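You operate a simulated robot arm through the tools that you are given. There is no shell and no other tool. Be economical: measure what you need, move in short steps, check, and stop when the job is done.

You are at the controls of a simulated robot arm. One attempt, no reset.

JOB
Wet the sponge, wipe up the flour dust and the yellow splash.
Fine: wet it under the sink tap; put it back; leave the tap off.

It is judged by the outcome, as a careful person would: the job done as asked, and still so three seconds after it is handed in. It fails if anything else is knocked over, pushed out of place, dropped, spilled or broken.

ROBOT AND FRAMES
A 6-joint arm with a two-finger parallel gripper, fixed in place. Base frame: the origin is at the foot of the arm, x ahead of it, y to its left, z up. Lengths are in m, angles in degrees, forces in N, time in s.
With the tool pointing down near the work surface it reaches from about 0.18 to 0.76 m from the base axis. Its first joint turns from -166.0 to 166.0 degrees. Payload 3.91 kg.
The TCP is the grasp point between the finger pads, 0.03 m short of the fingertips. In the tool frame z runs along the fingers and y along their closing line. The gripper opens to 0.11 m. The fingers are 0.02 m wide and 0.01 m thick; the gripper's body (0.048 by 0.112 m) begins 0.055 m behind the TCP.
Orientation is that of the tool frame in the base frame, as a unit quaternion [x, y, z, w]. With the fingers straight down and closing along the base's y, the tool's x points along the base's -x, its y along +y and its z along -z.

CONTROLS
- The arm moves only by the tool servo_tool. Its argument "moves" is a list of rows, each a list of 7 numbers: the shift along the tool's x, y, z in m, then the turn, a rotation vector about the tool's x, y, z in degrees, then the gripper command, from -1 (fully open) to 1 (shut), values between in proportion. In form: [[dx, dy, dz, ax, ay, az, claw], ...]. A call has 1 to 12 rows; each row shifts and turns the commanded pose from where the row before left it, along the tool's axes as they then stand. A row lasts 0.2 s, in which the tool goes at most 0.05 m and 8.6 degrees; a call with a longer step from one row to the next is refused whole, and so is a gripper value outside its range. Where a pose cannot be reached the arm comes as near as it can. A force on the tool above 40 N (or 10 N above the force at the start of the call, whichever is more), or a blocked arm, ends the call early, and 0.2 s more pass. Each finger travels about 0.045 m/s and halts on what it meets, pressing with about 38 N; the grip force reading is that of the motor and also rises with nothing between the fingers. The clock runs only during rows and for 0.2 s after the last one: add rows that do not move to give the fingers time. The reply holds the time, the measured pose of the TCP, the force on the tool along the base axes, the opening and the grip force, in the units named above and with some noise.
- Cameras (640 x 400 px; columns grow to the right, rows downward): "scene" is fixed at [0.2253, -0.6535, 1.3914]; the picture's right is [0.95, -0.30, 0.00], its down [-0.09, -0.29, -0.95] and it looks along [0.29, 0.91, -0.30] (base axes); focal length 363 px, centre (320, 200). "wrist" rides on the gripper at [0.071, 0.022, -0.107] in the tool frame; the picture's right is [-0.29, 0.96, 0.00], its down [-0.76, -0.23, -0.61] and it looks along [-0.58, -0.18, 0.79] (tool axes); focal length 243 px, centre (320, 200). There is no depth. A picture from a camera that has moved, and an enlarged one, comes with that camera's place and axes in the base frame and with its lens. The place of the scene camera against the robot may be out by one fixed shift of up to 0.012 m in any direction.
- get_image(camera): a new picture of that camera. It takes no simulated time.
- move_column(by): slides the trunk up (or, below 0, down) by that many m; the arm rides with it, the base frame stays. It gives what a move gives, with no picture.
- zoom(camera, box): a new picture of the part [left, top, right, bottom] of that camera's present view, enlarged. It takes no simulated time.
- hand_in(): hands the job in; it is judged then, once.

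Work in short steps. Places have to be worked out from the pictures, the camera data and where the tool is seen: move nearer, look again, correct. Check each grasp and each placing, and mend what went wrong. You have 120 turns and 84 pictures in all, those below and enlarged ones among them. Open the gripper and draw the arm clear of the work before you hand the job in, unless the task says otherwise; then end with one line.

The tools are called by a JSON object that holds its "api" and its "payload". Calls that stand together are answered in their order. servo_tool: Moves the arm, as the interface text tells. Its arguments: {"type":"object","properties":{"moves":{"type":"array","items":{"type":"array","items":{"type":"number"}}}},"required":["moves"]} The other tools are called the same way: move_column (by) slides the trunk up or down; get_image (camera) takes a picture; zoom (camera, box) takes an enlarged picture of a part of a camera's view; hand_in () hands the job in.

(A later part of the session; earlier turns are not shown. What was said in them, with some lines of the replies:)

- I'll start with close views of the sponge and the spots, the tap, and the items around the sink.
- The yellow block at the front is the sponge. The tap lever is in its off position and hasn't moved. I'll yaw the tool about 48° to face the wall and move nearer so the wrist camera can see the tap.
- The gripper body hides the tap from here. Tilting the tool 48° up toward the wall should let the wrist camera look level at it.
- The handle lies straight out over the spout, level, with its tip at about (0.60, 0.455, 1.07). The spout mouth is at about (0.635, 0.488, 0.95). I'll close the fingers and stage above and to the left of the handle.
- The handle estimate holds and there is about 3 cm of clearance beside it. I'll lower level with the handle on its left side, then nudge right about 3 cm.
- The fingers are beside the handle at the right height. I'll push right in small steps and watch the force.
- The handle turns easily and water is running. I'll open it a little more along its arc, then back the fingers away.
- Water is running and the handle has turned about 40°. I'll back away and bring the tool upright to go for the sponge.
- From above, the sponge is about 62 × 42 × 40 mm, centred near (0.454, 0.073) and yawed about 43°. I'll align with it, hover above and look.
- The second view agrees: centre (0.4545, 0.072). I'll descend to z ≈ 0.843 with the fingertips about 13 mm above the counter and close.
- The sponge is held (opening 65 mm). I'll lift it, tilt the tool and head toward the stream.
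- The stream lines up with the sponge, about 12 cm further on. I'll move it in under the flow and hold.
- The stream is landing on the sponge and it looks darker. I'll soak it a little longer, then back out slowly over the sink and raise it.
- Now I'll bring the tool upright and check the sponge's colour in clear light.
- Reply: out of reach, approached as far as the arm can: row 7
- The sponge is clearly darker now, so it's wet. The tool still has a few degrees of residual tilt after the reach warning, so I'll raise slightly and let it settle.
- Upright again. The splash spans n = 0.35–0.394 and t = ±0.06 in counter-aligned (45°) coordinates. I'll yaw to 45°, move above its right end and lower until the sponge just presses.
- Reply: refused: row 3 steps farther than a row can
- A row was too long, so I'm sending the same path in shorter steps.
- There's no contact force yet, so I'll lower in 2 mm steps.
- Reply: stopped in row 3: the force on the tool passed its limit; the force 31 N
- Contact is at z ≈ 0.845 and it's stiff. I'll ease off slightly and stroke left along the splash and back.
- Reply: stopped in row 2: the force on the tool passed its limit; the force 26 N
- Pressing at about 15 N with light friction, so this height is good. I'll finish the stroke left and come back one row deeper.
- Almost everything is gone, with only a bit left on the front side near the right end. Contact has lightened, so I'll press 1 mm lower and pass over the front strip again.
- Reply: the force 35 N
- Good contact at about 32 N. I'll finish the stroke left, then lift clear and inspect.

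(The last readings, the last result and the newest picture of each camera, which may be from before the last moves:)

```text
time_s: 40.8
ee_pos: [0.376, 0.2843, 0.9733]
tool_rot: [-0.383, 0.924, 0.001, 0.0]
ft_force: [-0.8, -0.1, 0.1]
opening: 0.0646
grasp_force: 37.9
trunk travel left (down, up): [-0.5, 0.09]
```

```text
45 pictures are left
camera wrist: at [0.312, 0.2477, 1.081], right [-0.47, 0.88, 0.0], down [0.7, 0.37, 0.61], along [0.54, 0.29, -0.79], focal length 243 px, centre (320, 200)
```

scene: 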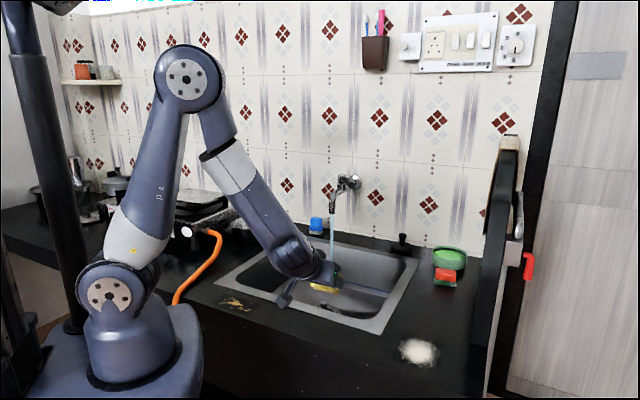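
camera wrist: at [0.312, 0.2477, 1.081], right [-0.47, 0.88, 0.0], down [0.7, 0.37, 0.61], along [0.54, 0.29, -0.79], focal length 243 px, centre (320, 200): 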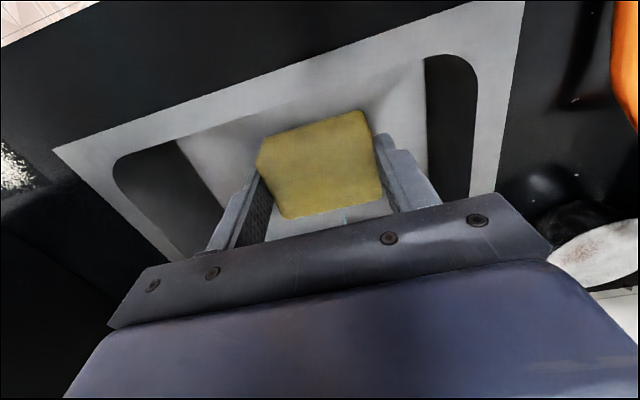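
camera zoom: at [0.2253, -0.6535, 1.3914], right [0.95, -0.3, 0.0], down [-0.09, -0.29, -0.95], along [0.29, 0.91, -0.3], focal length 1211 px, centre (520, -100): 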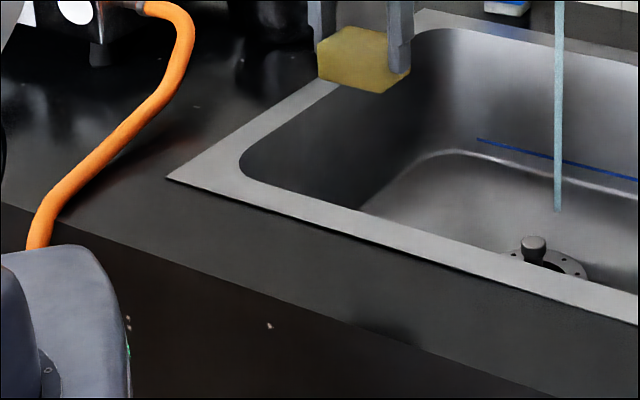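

The splash is completely gone. Next is the flour, at about (0.643, −0.065), i.e. n = 0.41, t = −0.50. I'm carrying the sponge over there at height.

{"api": "servo_tool", "payload": {"moves": [[0.0087, -0.0405, 0, 0, 0, 0, 1], [0.0087, -0.0405, 0, 0, 0, 0, 1], [0.0087, -0.0405, 0, 0, 0, 0, 1], [0.0087, -0.0405, 0, 0, 0, 0, 1], [0.0087, -0.0405, 0, 0, 0, 0, 1], [0.0087, -0.0405, 0, 0, 0, 0, 1], [0.0087, -0.0405, 0, 0, 0, 0, 1], [0.0087, -0.0405, 0, 0, 0, 0, 1], [0.0087, -0.0405, 0, 0, 0, 0, 1], [0.0087, -0.0405, 0, 0, 0, 0, 1], [0, 0, 0.04, 0, 0, 0, 1], [0, 0, 0, 0, 0, 0, 1]]}}

{"api": "get_image", "payload": {"camera": "scene"}}

{"api": "get_image", "payload": {"camera": "wrist"}}

```text
time_s: 43.4
ee_pos: [0.6003, -0.0661, 0.9351]
tool_rot: [-0.383, 0.924, 0.0, 0.001]
ft_force: [0.5, -0.4, -0.2]
opening: 0.0643
grasp_force: 37.8
trunk travel left (down, up): [-0.5, 0.09]
```

```text
44 pictures are left
```

scene: 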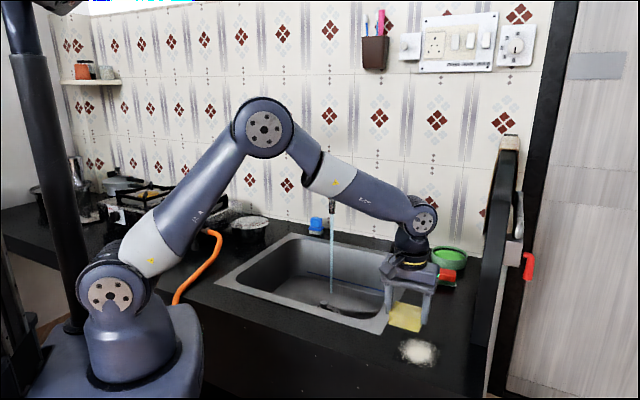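

```text
43 pictures are left
camera wrist: at [0.5356, -0.1028, 1.042], right [-0.47, 0.88, 0.0], down [0.7, 0.37, 0.61], along [0.54, 0.29, -0.79], focal length 243 px, centre (320, 200)
```

wrist: 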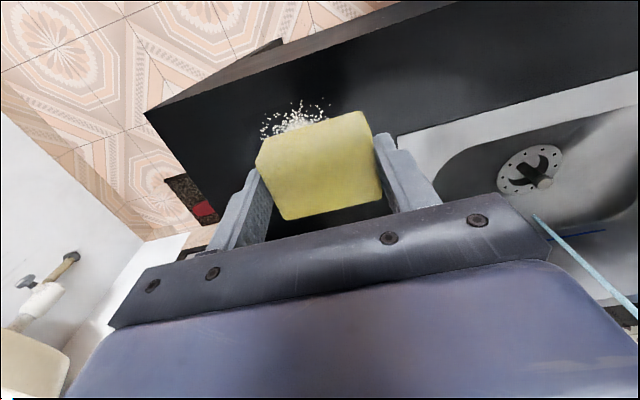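

Positions check out. The flour spans n = 0.36–0.46 and t = −0.545 to −0.455. I'm lowering to just above contact at its right-front side.

{"api": "servo_tool", "payload": {"moves": [[0.006, 0.005, 0.03, 0, 0, 0, 1], [0, 0, 0.035, 0, 0, 0, 1], [0, 0, 0.018, 0, 0, 0, 1], [0, 0, 0.0055, 0, 0, 0, 1], [0, 0, 0.001, 0, 0, 0, 1], [0, 0, 0, 0, 0, 0, 1]]}}

```text
time_s: 44.8
ee_pos: [0.5942, -0.0669, 0.8446]
tool_rot: [-0.383, 0.924, 0.0, 0.0]
ft_force: [0.0, 0.0, 2.4]
opening: 0.0646
grasp_force: 38.0
trunk travel left (down, up): [-0.5, 0.09]
```

{"api": "servo_tool", "payload": {"moves": [[0, -0.005, 0.0008, 0, 0, 0, 1], [0, -0.012, 0, 0, 0, 0, 1], [0, -0.012, 0, 0, 0, 0, 1], [0, -0.012, 0, 0, 0, 0, 1], [0, -0.012, 0, 0, 0, 0, 1], [0, -0.006, 0, 0, 0, 0, 1]]}}

{"api": "zoom", "payload": {"camera": "scene", "box": [350, 280, 510, 400]}}

```text
time_s: 46.2
ee_pos: [0.6349, -0.1057, 0.8445]
tool_rot: [-0.384, 0.923, -0.001, 0.002]
ft_force: [-3.3, 5.9, 15.4]
opening: 0.0646
grasp_force: 38.0
trunk travel left (down, up): [-0.5, 0.09]
```

```text
3.33 times, centred on (430, 340) of scene
camera zoom: at [0.2253, -0.6535, 1.3914], right [0.95, -0.3, 0.0], down [-0.09, -0.29, -0.95], along [0.29, 0.91, -0.3], focal length 1211 px, centre (-47, -267)
```

zoom: 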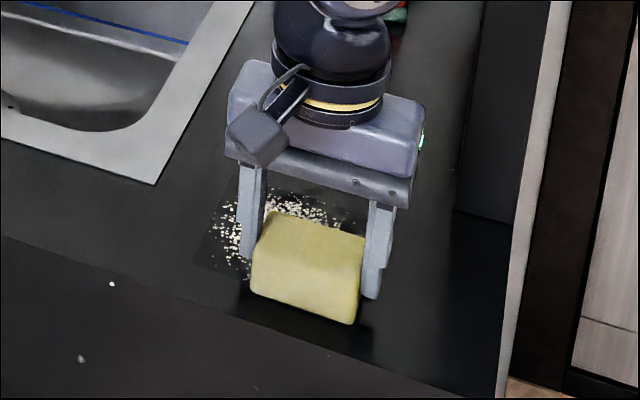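

It wipes well at about 15 N. I'll continue the raster one row deeper, stroking back left and then deeper again.

{"api": "servo_tool", "payload": {"moves": [[-0.012, -0.003, 0, 0, 0, 0, 1], [-0.012, 0, 0, 0, 0, 0, 1], [0, 0.014, 0, 0, 0, 0, 1], [0, 0.014, 0, 0, 0, 0, 1], [0, 0.014, 0, 0, 0, 0, 1], [0, 0.014, 0, 0, 0, 0, 1], [0, 0.014, 0, 0, 0, 0, 1], [-0.012, 0.004, 0, 0, 0, 0, 1], [-0.012, 0, 0, 0, 0, 0, 1]]}}

{"api": "zoom", "payload": {"camera": "scene", "box": [350, 280, 510, 400]}}

```text
time_s: 48.2
ee_pos: [0.6164, -0.0202, 0.843]
tool_rot: [-0.383, 0.924, 0.002, 0.0]
ft_force: [-8.2, -6.3, 21.0]
opening: 0.0647
grasp_force: 37.8
trunk travel left (down, up): [-0.5, 0.09]
```

```text
3.33 times, centred on (430, 340) of scene
camera zoom: at [0.2253, -0.6535, 1.3914], right [0.95, -0.3, 0.0], down [-0.09, -0.29, -0.95], along [0.29, 0.91, -0.3], focal length 1211 px, centre (-47, -267)
```

zoom: 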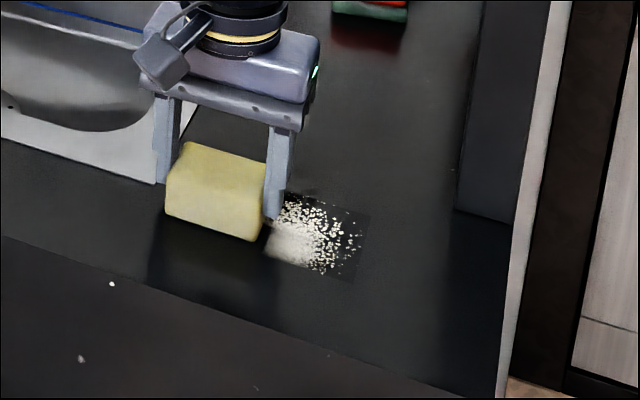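

The remaining flour is at about n = 0.42, t = −0.51, directly to the right of the sponge. I'll stroke right through it.

{"api": "servo_tool", "payload": {"moves": [[0, -0.012, 0, 0, 0, 0, 1], [0, -0.012, 0, 0, 0, 0, 1], [0, -0.012, 0, 0, 0, 0, 1], [0, -0.012, 0, 0, 0, 0, 1], [0, -0.012, 0, 0, 0, 0, 1], [0, -0.012, 0, 0, 0, 0, 1], [0, -0.006, 0, 0, 0, 0, 1]]}}

{"api": "zoom", "payload": {"camera": "scene", "box": [350, 280, 510, 400]}}

```text
time_s: 49.8
ee_pos: [0.6726, -0.0741, 0.8433]
tool_rot: [-0.383, 0.924, 0.0, 0.002]
ft_force: [-4.7, 6.6, 16.1]
opening: 0.0645
grasp_force: 37.8
trunk travel left (down, up): [-0.5, 0.09]
```

```text
3.33 times, centred on (430, 340) of scene
camera zoom: at [0.2253, -0.6535, 1.3914], right [0.95, -0.3, 0.0], down [-0.09, -0.29, -0.95], along [0.29, 0.91, -0.3], focal length 1211 px, centre (-47, -267)
```

zoom: 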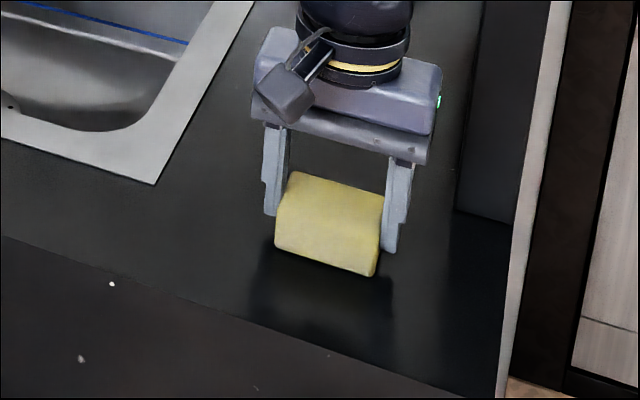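

It looks clean. I'll make one more pass behind in case anything is hidden, then lift and inspect.

{"api": "servo_tool", "payload": {"moves": [[-0.012, 0, 0, 0, 0, 0, 1], [-0.012, 0, 0, 0, 0, 0, 1], [0, 0.014, 0, 0, 0, 0, 1], [0, 0.014, 0, 0, 0, 0, 1], [0, 0.014, 0, 0, 0, 0, 1], [0, 0.014, 0, 0, 0, 0, 1], [0, 0.01, 0, 0, 0, 0, 1], [0, 0, -0.02, 0, 0, 0, 1], [0, 0.03, -0.03, 0, 0, 0, 1], [0, 0.035, -0.03, 0, 0, 0, 1], [0.02, 0.04, 0, 0, 0, 0, 1]]}}

{"api": "zoom", "payload": {"camera": "scene", "box": [350, 280, 510, 400]}}

{"api": "get_image", "payload": {"camera": "scene"}}

{"api": "get_image", "payload": {"camera": "wrist"}}

```text
time_s: 52.2
ee_pos: [0.5577, 0.0463, 0.9251]
tool_rot: [-0.382, 0.924, 0.002, 0.0]
ft_force: [-0.1, 0.0, 0.1]
opening: 0.0643
grasp_force: 37.5
trunk travel left (down, up): [-0.5, 0.09]
```

```text
3.33 times, centred on (430, 340) of scene
camera zoom: at [0.2253, -0.6535, 1.3914], right [0.95, -0.3, 0.0], down [-0.09, -0.29, -0.95], along [0.29, 0.91, -0.3], focal length 1211 px, centre (-47, -267)
```

zoom: 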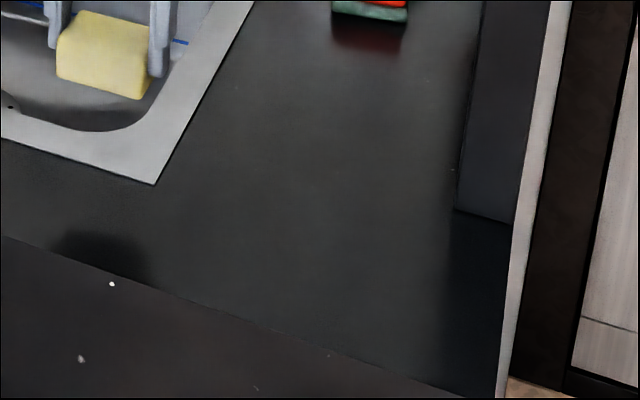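

```text
38 pictures are left
```

scene: 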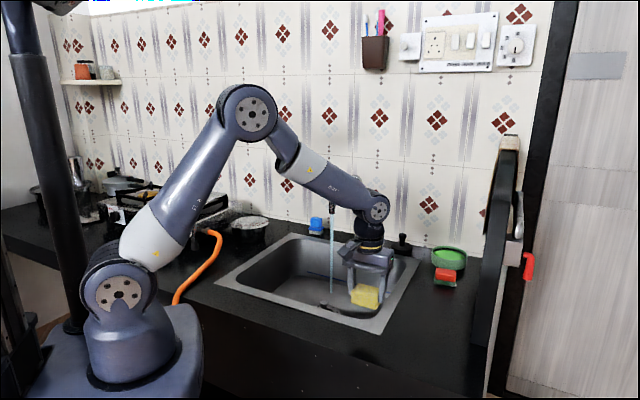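

```text
37 pictures are left
camera wrist: at [0.4943, 0.0109, 1.0309], right [-0.47, 0.88, 0.0], down [0.7, 0.37, 0.61], along [0.54, 0.29, -0.79], focal length 243 px, centre (320, 200)
```

wrist: 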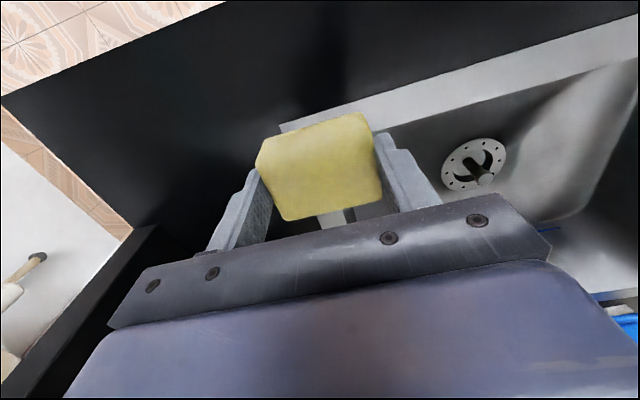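

Both spots are clean. I'll carry the sponge back to its original place (0.457, 0.0715, yaw 43°) and lower it.

{"api": "servo_tool", "payload": {"moves": [[0.0178, 0.0297, 0, 0, 0, 0, 1], [0.0178, 0.0297, 0, 0, 0, 0, 1], [0.0178, 0.0297, 0, 0, 0, 0, 1], [0, 0, 0, 0, 0, 2, 1], [0, 0, 0.03, 0, 0, 0, 1], [0, 0, 0.03, 0, 0, 0, 1], [0, 0, 0.014, 0, 0, 0, 1], [0, 0, 0.005, 0, 0, 0, 1], [0, 0, 0, 0, 0, 0, 1]]}}

```text
time_s: 54.2
ee_pos: [0.4561, 0.0732, 0.8431]
tool_rot: [-0.366, 0.931, 0.0, 0.002]
ft_force: [0.6, 3.2, 12.7]
opening: 0.0645
grasp_force: 37.8
trunk travel left (down, up): [-0.5, 0.09]
```

It's resting on the counter. I'll release, rise straight up and check.

{"api": "servo_tool", "payload": {"moves": [[0, 0, -0.0006, 0, 0, 0, 1], [0, 0, 0, 0, 0, 0, 0], [0, 0, 0, 0, 0, 0, -0.6], [0, 0, 0, 0, 0, 0, -1], [0, 0, 0, 0, 0, 0, -1], [0, 0, 0, 0, 0, 0, -1], [0, 0, -0.03, 0, 0, 0, -1], [0, 0, -0.04, 0, 0, 0, -1], [0, 0, -0.045, 0, 0, 0, -1], [0, 0, -0.045, 0, 0, 0, -1]]}}

{"api": "zoom", "payload": {"camera": "scene", "box": [200, 270, 460, 400]}}

{"api": "get_image", "payload": {"camera": "wrist"}}

```text
time_s: 56.4
ee_pos: [0.4538, 0.07, 1.0042]
tool_rot: [-0.367, 0.93, 0.0, 0.0]
ft_force: [-0.5, -0.9, 0.7]
opening: 0.1101
grasp_force: 0.1
trunk travel left (down, up): [-0.5, 0.09]
```

```text
2.46 times, centred on (330, 335) of scene
camera zoom: at [0.2253, -0.6535, 1.3914], right [0.95, -0.3, 0.0], down [-0.09, -0.29, -0.95], along [0.29, 0.91, -0.3], focal length 894 px, centre (295, -132)
```

zoom: 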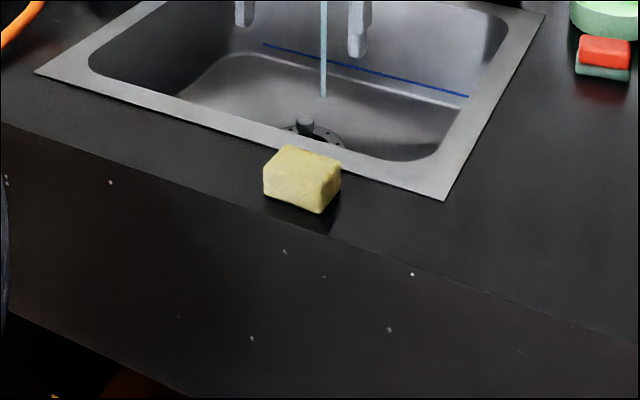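

```text
35 pictures are left
camera wrist: at [0.387, 0.0355, 1.1123], right [-0.44, 0.9, 0.0], down [0.71, 0.35, 0.61], along [0.55, 0.27, -0.79], focal length 243 px, centre (320, 200)
```

wrist: 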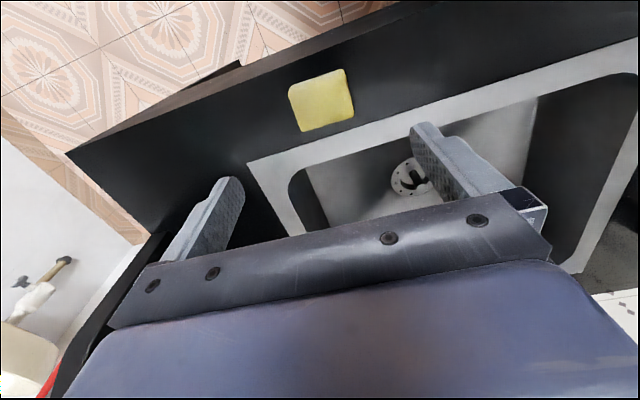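

The sponge is back within 1–2 mm. Now to shut the tap: I'll raise, tilt the tool and close the fingers.

{"api": "servo_tool", "payload": {"moves": [[0, 0, -0.0365, 0, 0, 0, 0], [0, 0, -0.0365, 0, 0, 0, 1], [0, 0, -0.0365, 0, 0, 0, 1], [0, 0, -0.0365, 0, 0, 0, 1], [0, 0, 0, 0, 0, -5, 1], [0, 0, 0, 0, -8, 0, 1], [0, 0, 0, 0, -8, 0, 1], [0, 0, 0, 0, -8, 0, 1], [0, 0, 0, 0, -8, 0, 1], [0, 0, 0, 0, -8, 0, 1], [0, 0, 0, 0, -8, 0, 1], [0, 0, 0, 0, 0, 0, 1]]}}

{"api": "get_image", "payload": {"camera": "wrist"}}

```text
time_s: 59.0
ee_pos: [0.4563, 0.0703, 1.1512]
tool_rot: [-0.371, 0.834, 0.166, 0.373]
ft_force: [0.4, 0.9, 0.7]
opening: 0.0001
grasp_force: 37.6
trunk travel left (down, up): [-0.5, 0.09]
```

```text
34 pictures are left
camera wrist: at [0.3549, -0.0105, 1.1691], right [-0.58, 0.78, 0.22], down [0.21, -0.12, 0.97], along [0.79, 0.61, -0.1], focal length 243 px, centre (320, 200)
```

wrist: 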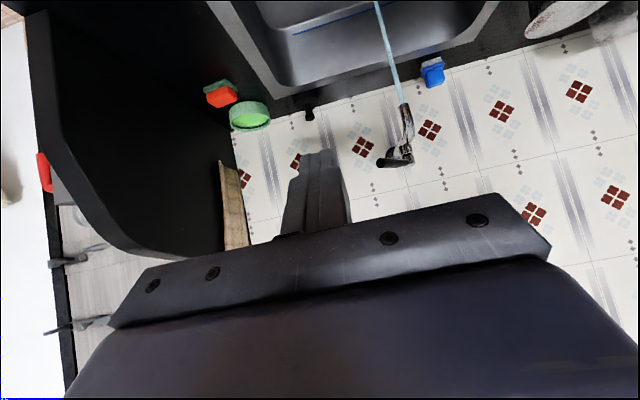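

The handle tip is confirmed near (0.665, 0.41). I'm moving to the right side of the handle, slightly above it.

{"api": "servo_tool", "payload": {"moves": [[-0.0264, 0.0038, 0.0324, 0, 0, 0, 1], [-0.0264, 0.0038, 0.0324, 0, 0, 0, 1], [-0.0264, 0.0038, 0.0324, 0, 0, 0, 1], [-0.0264, 0.0038, 0.0324, 0, 0, 0, 1], [-0.0264, 0.0038, 0.0324, 0, 0, 0, 1], [-0.0264, 0.0038, 0.0324, 0, 0, 0, 1], [-0.0264, 0.0038, 0.0324, 0, 0, 0, 1], [-0.0264, 0.0038, 0.0324, 0, 0, 0, 1], [-0.0264, 0.0038, 0.0324, 0, 0, 0, 1], [-0.0264, 0.0038, 0.0324, 0, 0, 0, 1], [0, 0, 0, 0, 0, 0, 1]]}}

{"api": "get_image", "payload": {"camera": "wrist"}}

{"api": "get_image", "payload": {"camera": "scene"}}

```text
time_s: 61.4
ee_pos: [0.7063, 0.4071, 1.1269]
tool_rot: [-0.372, 0.835, 0.166, 0.371]
ft_force: [0.3, 1.1, 1.1]
opening: 0.0
grasp_force: 37.8
trunk travel left (down, up): [-0.5, 0.09]
```

```text
33 pictures are left
camera wrist: at [0.606, 0.3269, 1.1465], right [-0.58, 0.78, 0.22], down [0.21, -0.11, 0.97], along [0.79, 0.61, -0.1], focal length 243 px, centre (320, 200)
```

wrist: 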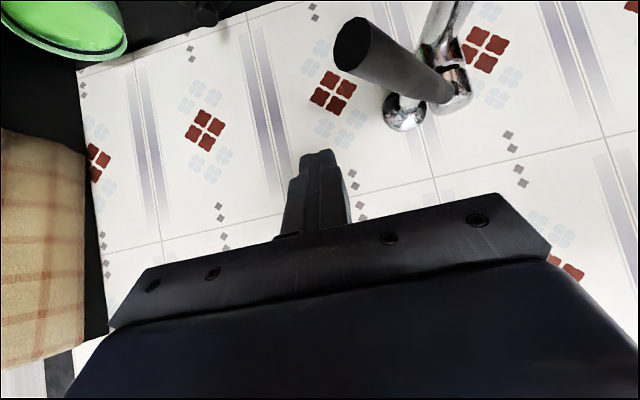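

```text
32 pictures are left
```

scene: 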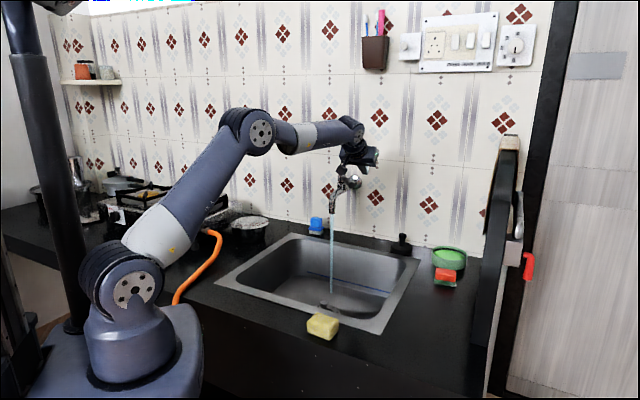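

I'm lowering beside the handle, keeping 2–3 cm of clearance.

{"api": "servo_tool", "payload": {"moves": [[0.0205, -0.005, 0.0184, 0, 0, 0, 1], [0.0204, -0.005, 0.0184, 0, 0, 0, 1], [0, 0, 0, 0, 0, 0, 1]]}}

{"api": "get_image", "payload": {"camera": "wrist"}}

```text
time_s: 62.2
ee_pos: [0.7138, 0.4014, 1.0743]
tool_rot: [-0.371, 0.834, 0.166, 0.372]
ft_force: [-0.3, -0.7, 0.3]
opening: 0.0
grasp_force: 37.6
trunk travel left (down, up): [-0.5, 0.09]
```

```text
31 pictures are left
camera wrist: at [0.6134, 0.3196, 1.0936], right [-0.58, 0.78, 0.22], down [0.21, -0.11, 0.97], along [0.79, 0.61, -0.1], focal length 243 px, centre (320, 200)
```

wrist: 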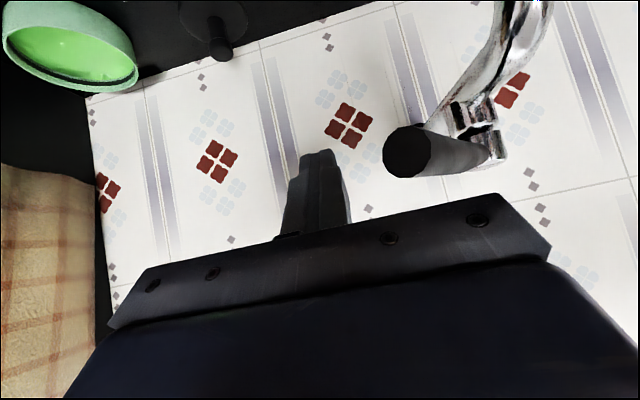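

Pushing left in 1 cm steps to turn the handle back.

{"api": "servo_tool", "payload": {"moves": [[0, 0.01, 0, 0, 0, 0, 1], [0, 0.01, 0, 0, 0, 0, 1], [0, 0.01, 0, 0, 0, 0, 1], [0.0008, 0.01, -0.0009, 0, 0, 0, 1], [0.0008, 0.01, -0.0009, 0, 0, 0, 1], [0.0008, 0.01, -0.0009, 0, 0, 0, 1], [0.0008, 0.01, -0.0009, 0, 0, 0, 1], [0, 0, 0, 0, 0, 0, 1]]}}

{"api": "get_image", "payload": {"camera": "wrist"}}

{"api": "zoom", "payload": {"camera": "scene", "box": [290, 130, 390, 230]}}

```text
time_s: 64.0
ee_pos: [0.6584, 0.4439, 1.0746]
tool_rot: [-0.371, 0.834, 0.167, 0.372]
ft_force: [0.1, 0.3, -0.2]
opening: 0.0001
grasp_force: 37.7
trunk travel left (down, up): [-0.5, 0.09]
```

```text
30 pictures are left
camera wrist: at [0.5579, 0.362, 1.0936], right [-0.58, 0.78, 0.22], down [0.21, -0.11, 0.97], along [0.79, 0.61, -0.1], focal length 243 px, centre (320, 200)
```

wrist: 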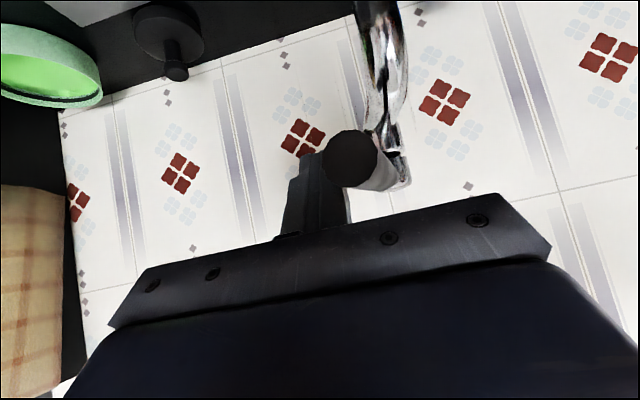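

```text
4.00 times, centred on (340, 180) of scene
camera zoom: at [0.2253, -0.6535, 1.3914], right [0.95, -0.3, 0.0], down [-0.09, -0.29, -0.95], along [0.29, 0.91, -0.3], focal length 1453 px, centre (240, 280)
```

zoom: 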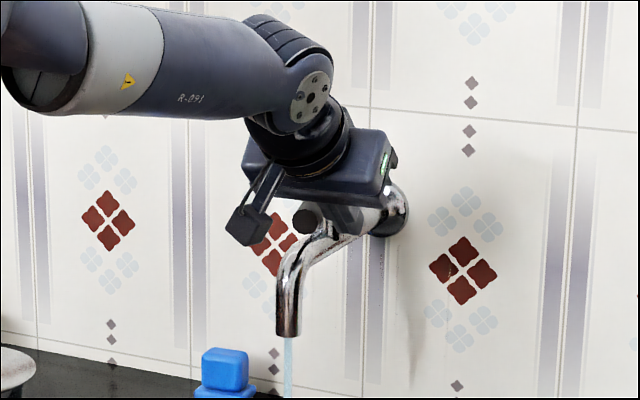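

The handle is following and the flow is still thin. I'll push the last 3 cm in smaller steps.

{"api": "servo_tool", "payload": {"moves": [[0.0006, 0.007, -0.0007, 0, 0, 0, 1], [0.0006, 0.007, -0.0007, 0, 0, 0, 1], [0, 0.007, 0, 0, 0, 0, 1], [0, 0.006, 0, 0, 0, 0, 1], [0, 0, 0, 0, 0, 0, 1]]}}

{"api": "zoom", "payload": {"camera": "scene", "box": [290, 130, 390, 230]}}

{"api": "get_image", "payload": {"camera": "wrist"}}

```text
time_s: 65.2
ee_pos: [0.6369, 0.461, 1.0765]
tool_rot: [-0.371, 0.834, 0.166, 0.373]
ft_force: [0.0, 0.5, -0.3]
opening: 0.0
grasp_force: 37.4
trunk travel left (down, up): [-0.5, 0.09]
```

```text
4.00 times, centred on (340, 180) of scene
camera zoom: at [0.2253, -0.6535, 1.3914], right [0.95, -0.3, 0.0], down [-0.09, -0.29, -0.95], along [0.29, 0.91, -0.3], focal length 1453 px, centre (240, 280)
```

zoom: 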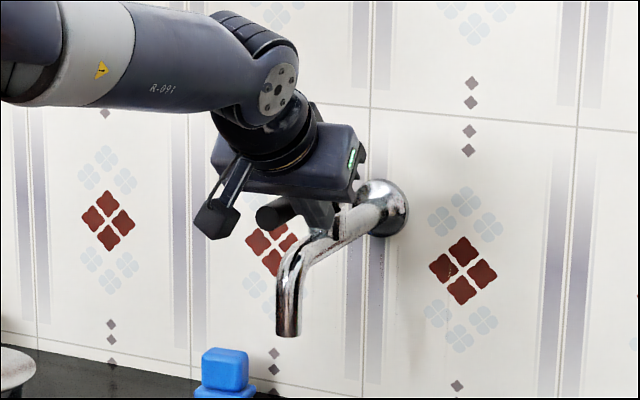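

```text
27 pictures are left
camera wrist: at [0.5379, 0.3792, 1.0955], right [-0.58, 0.78, 0.22], down [0.21, -0.11, 0.97], along [0.79, 0.61, -0.1], focal length 243 px, centre (320, 200)
```

wrist: 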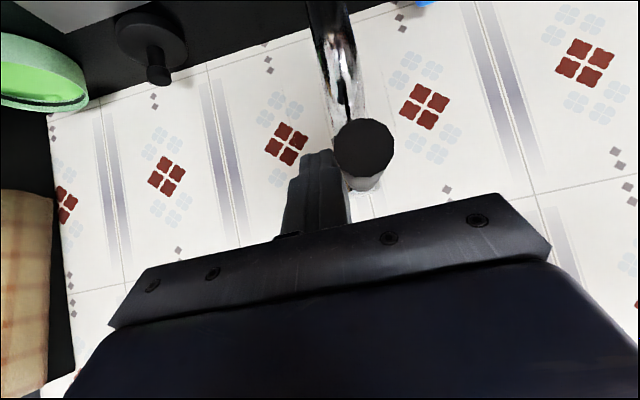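

The water has stopped, but the handle tip is about 7 mm short of its original position. One small last nudge.

{"api": "servo_tool", "payload": {"moves": [[0, 0.003, 0, 0, 0, 0, 1], [0, 0.003, 0, 0, 0, 0, 1], [0, 0, 0, 0, 0, 0, 1]]}}

{"api": "zoom", "payload": {"camera": "scene", "box": [290, 160, 390, 250]}}

```text
time_s: 66.0
ee_pos: [0.6358, 0.4631, 1.0757]
tool_rot: [-0.37, 0.835, 0.166, 0.372]
ft_force: [11.6, -4.7, -0.8]
opening: 0.0
grasp_force: 37.4
trunk travel left (down, up): [-0.5, 0.09]
```

```text
4.44 times, centred on (340, 205) of scene
camera zoom: at [0.2253, -0.6535, 1.3914], right [0.95, -0.3, 0.0], down [-0.09, -0.29, -0.95], along [0.29, 0.91, -0.3], focal length 1614 px, centre (231, 178)
```

zoom: 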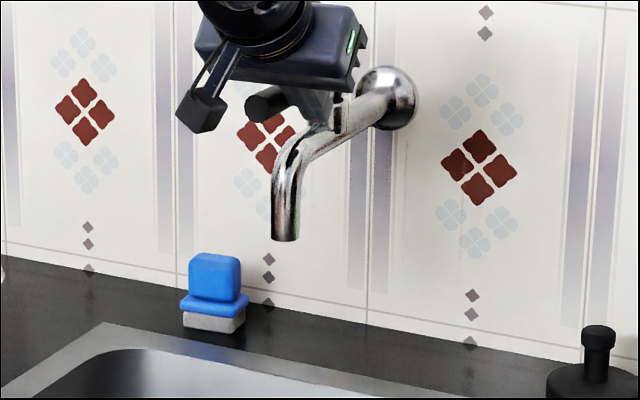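

The handle has hit its closed stop, in the original position with no flow. I'll back off right, rise, retreat and open.

{"api": "servo_tool", "payload": {"moves": [[0, -0.015, 0, 0, 0, 0, 1], [0, -0.015, 0, 0, 0, 0, 1], [-0.03, 0, -0.027, 0, 0, 0, 1], [-0.03, 0, -0.027, 0, 0, 0, 1], [0.0287, 0, -0.0318, 0, 0, 0, 1], [0.0287, 0, -0.0318, 0, 0, 0, 1], [0.0287, 0, -0.0318, 0, 0, 0, 0], [0.0287, 0, -0.0318, 0, 0, 0, -1], [0.0287, 0, -0.0318, 0, 0, 0, -1], [0.0287, 0, -0.0318, 0, 0, 0, -1], [0.0287, 0, -0.0318, 0, 0, 0, -1], [0, 0, 0, 0, 0, 0, -1]]}}

{"api": "get_image", "payload": {"camera": "scene"}}

{"api": "zoom", "payload": {"camera": "scene", "box": [290, 160, 390, 250]}}

```text
time_s: 68.6
ee_pos: [0.4532, 0.2207, 1.1543]
tool_rot: [-0.372, 0.834, 0.167, 0.372]
ft_force: [0.6, 0.5, -0.2]
opening: 0.1101
grasp_force: 0.0
trunk travel left (down, up): [-0.5, 0.09]
```

```text
25 pictures are left
```

scene: 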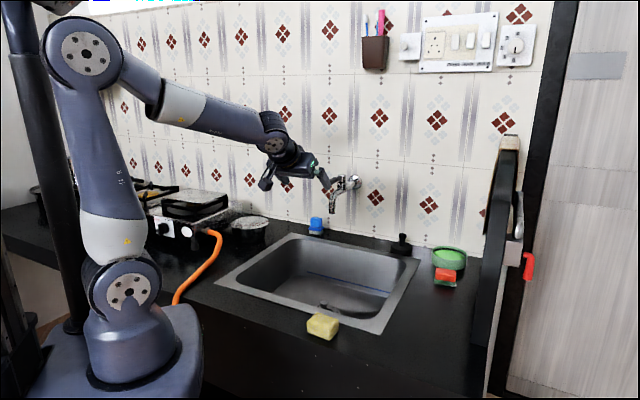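

```text
4.44 times, centred on (340, 205) of scene
camera zoom: at [0.2253, -0.6535, 1.3914], right [0.95, -0.3, 0.0], down [-0.09, -0.29, -0.95], along [0.29, 0.91, -0.3], focal length 1614 px, centre (231, 178)
```

zoom: 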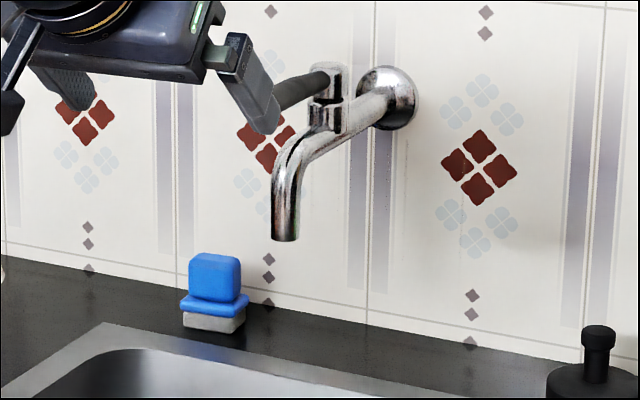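

The tap is off, both spots are clean, the sponge is back in place, nothing else has moved and the gripper is open and clear, so I'm handing in.

{"api": "hand_in", "payload": {}}

```text
The job is handed in.
```

The job is handed in: I wet the sponge under the tap, wiped up the flour and the yellow splash, put the sponge back within about 2 mm of where it was, and turned the tap off.
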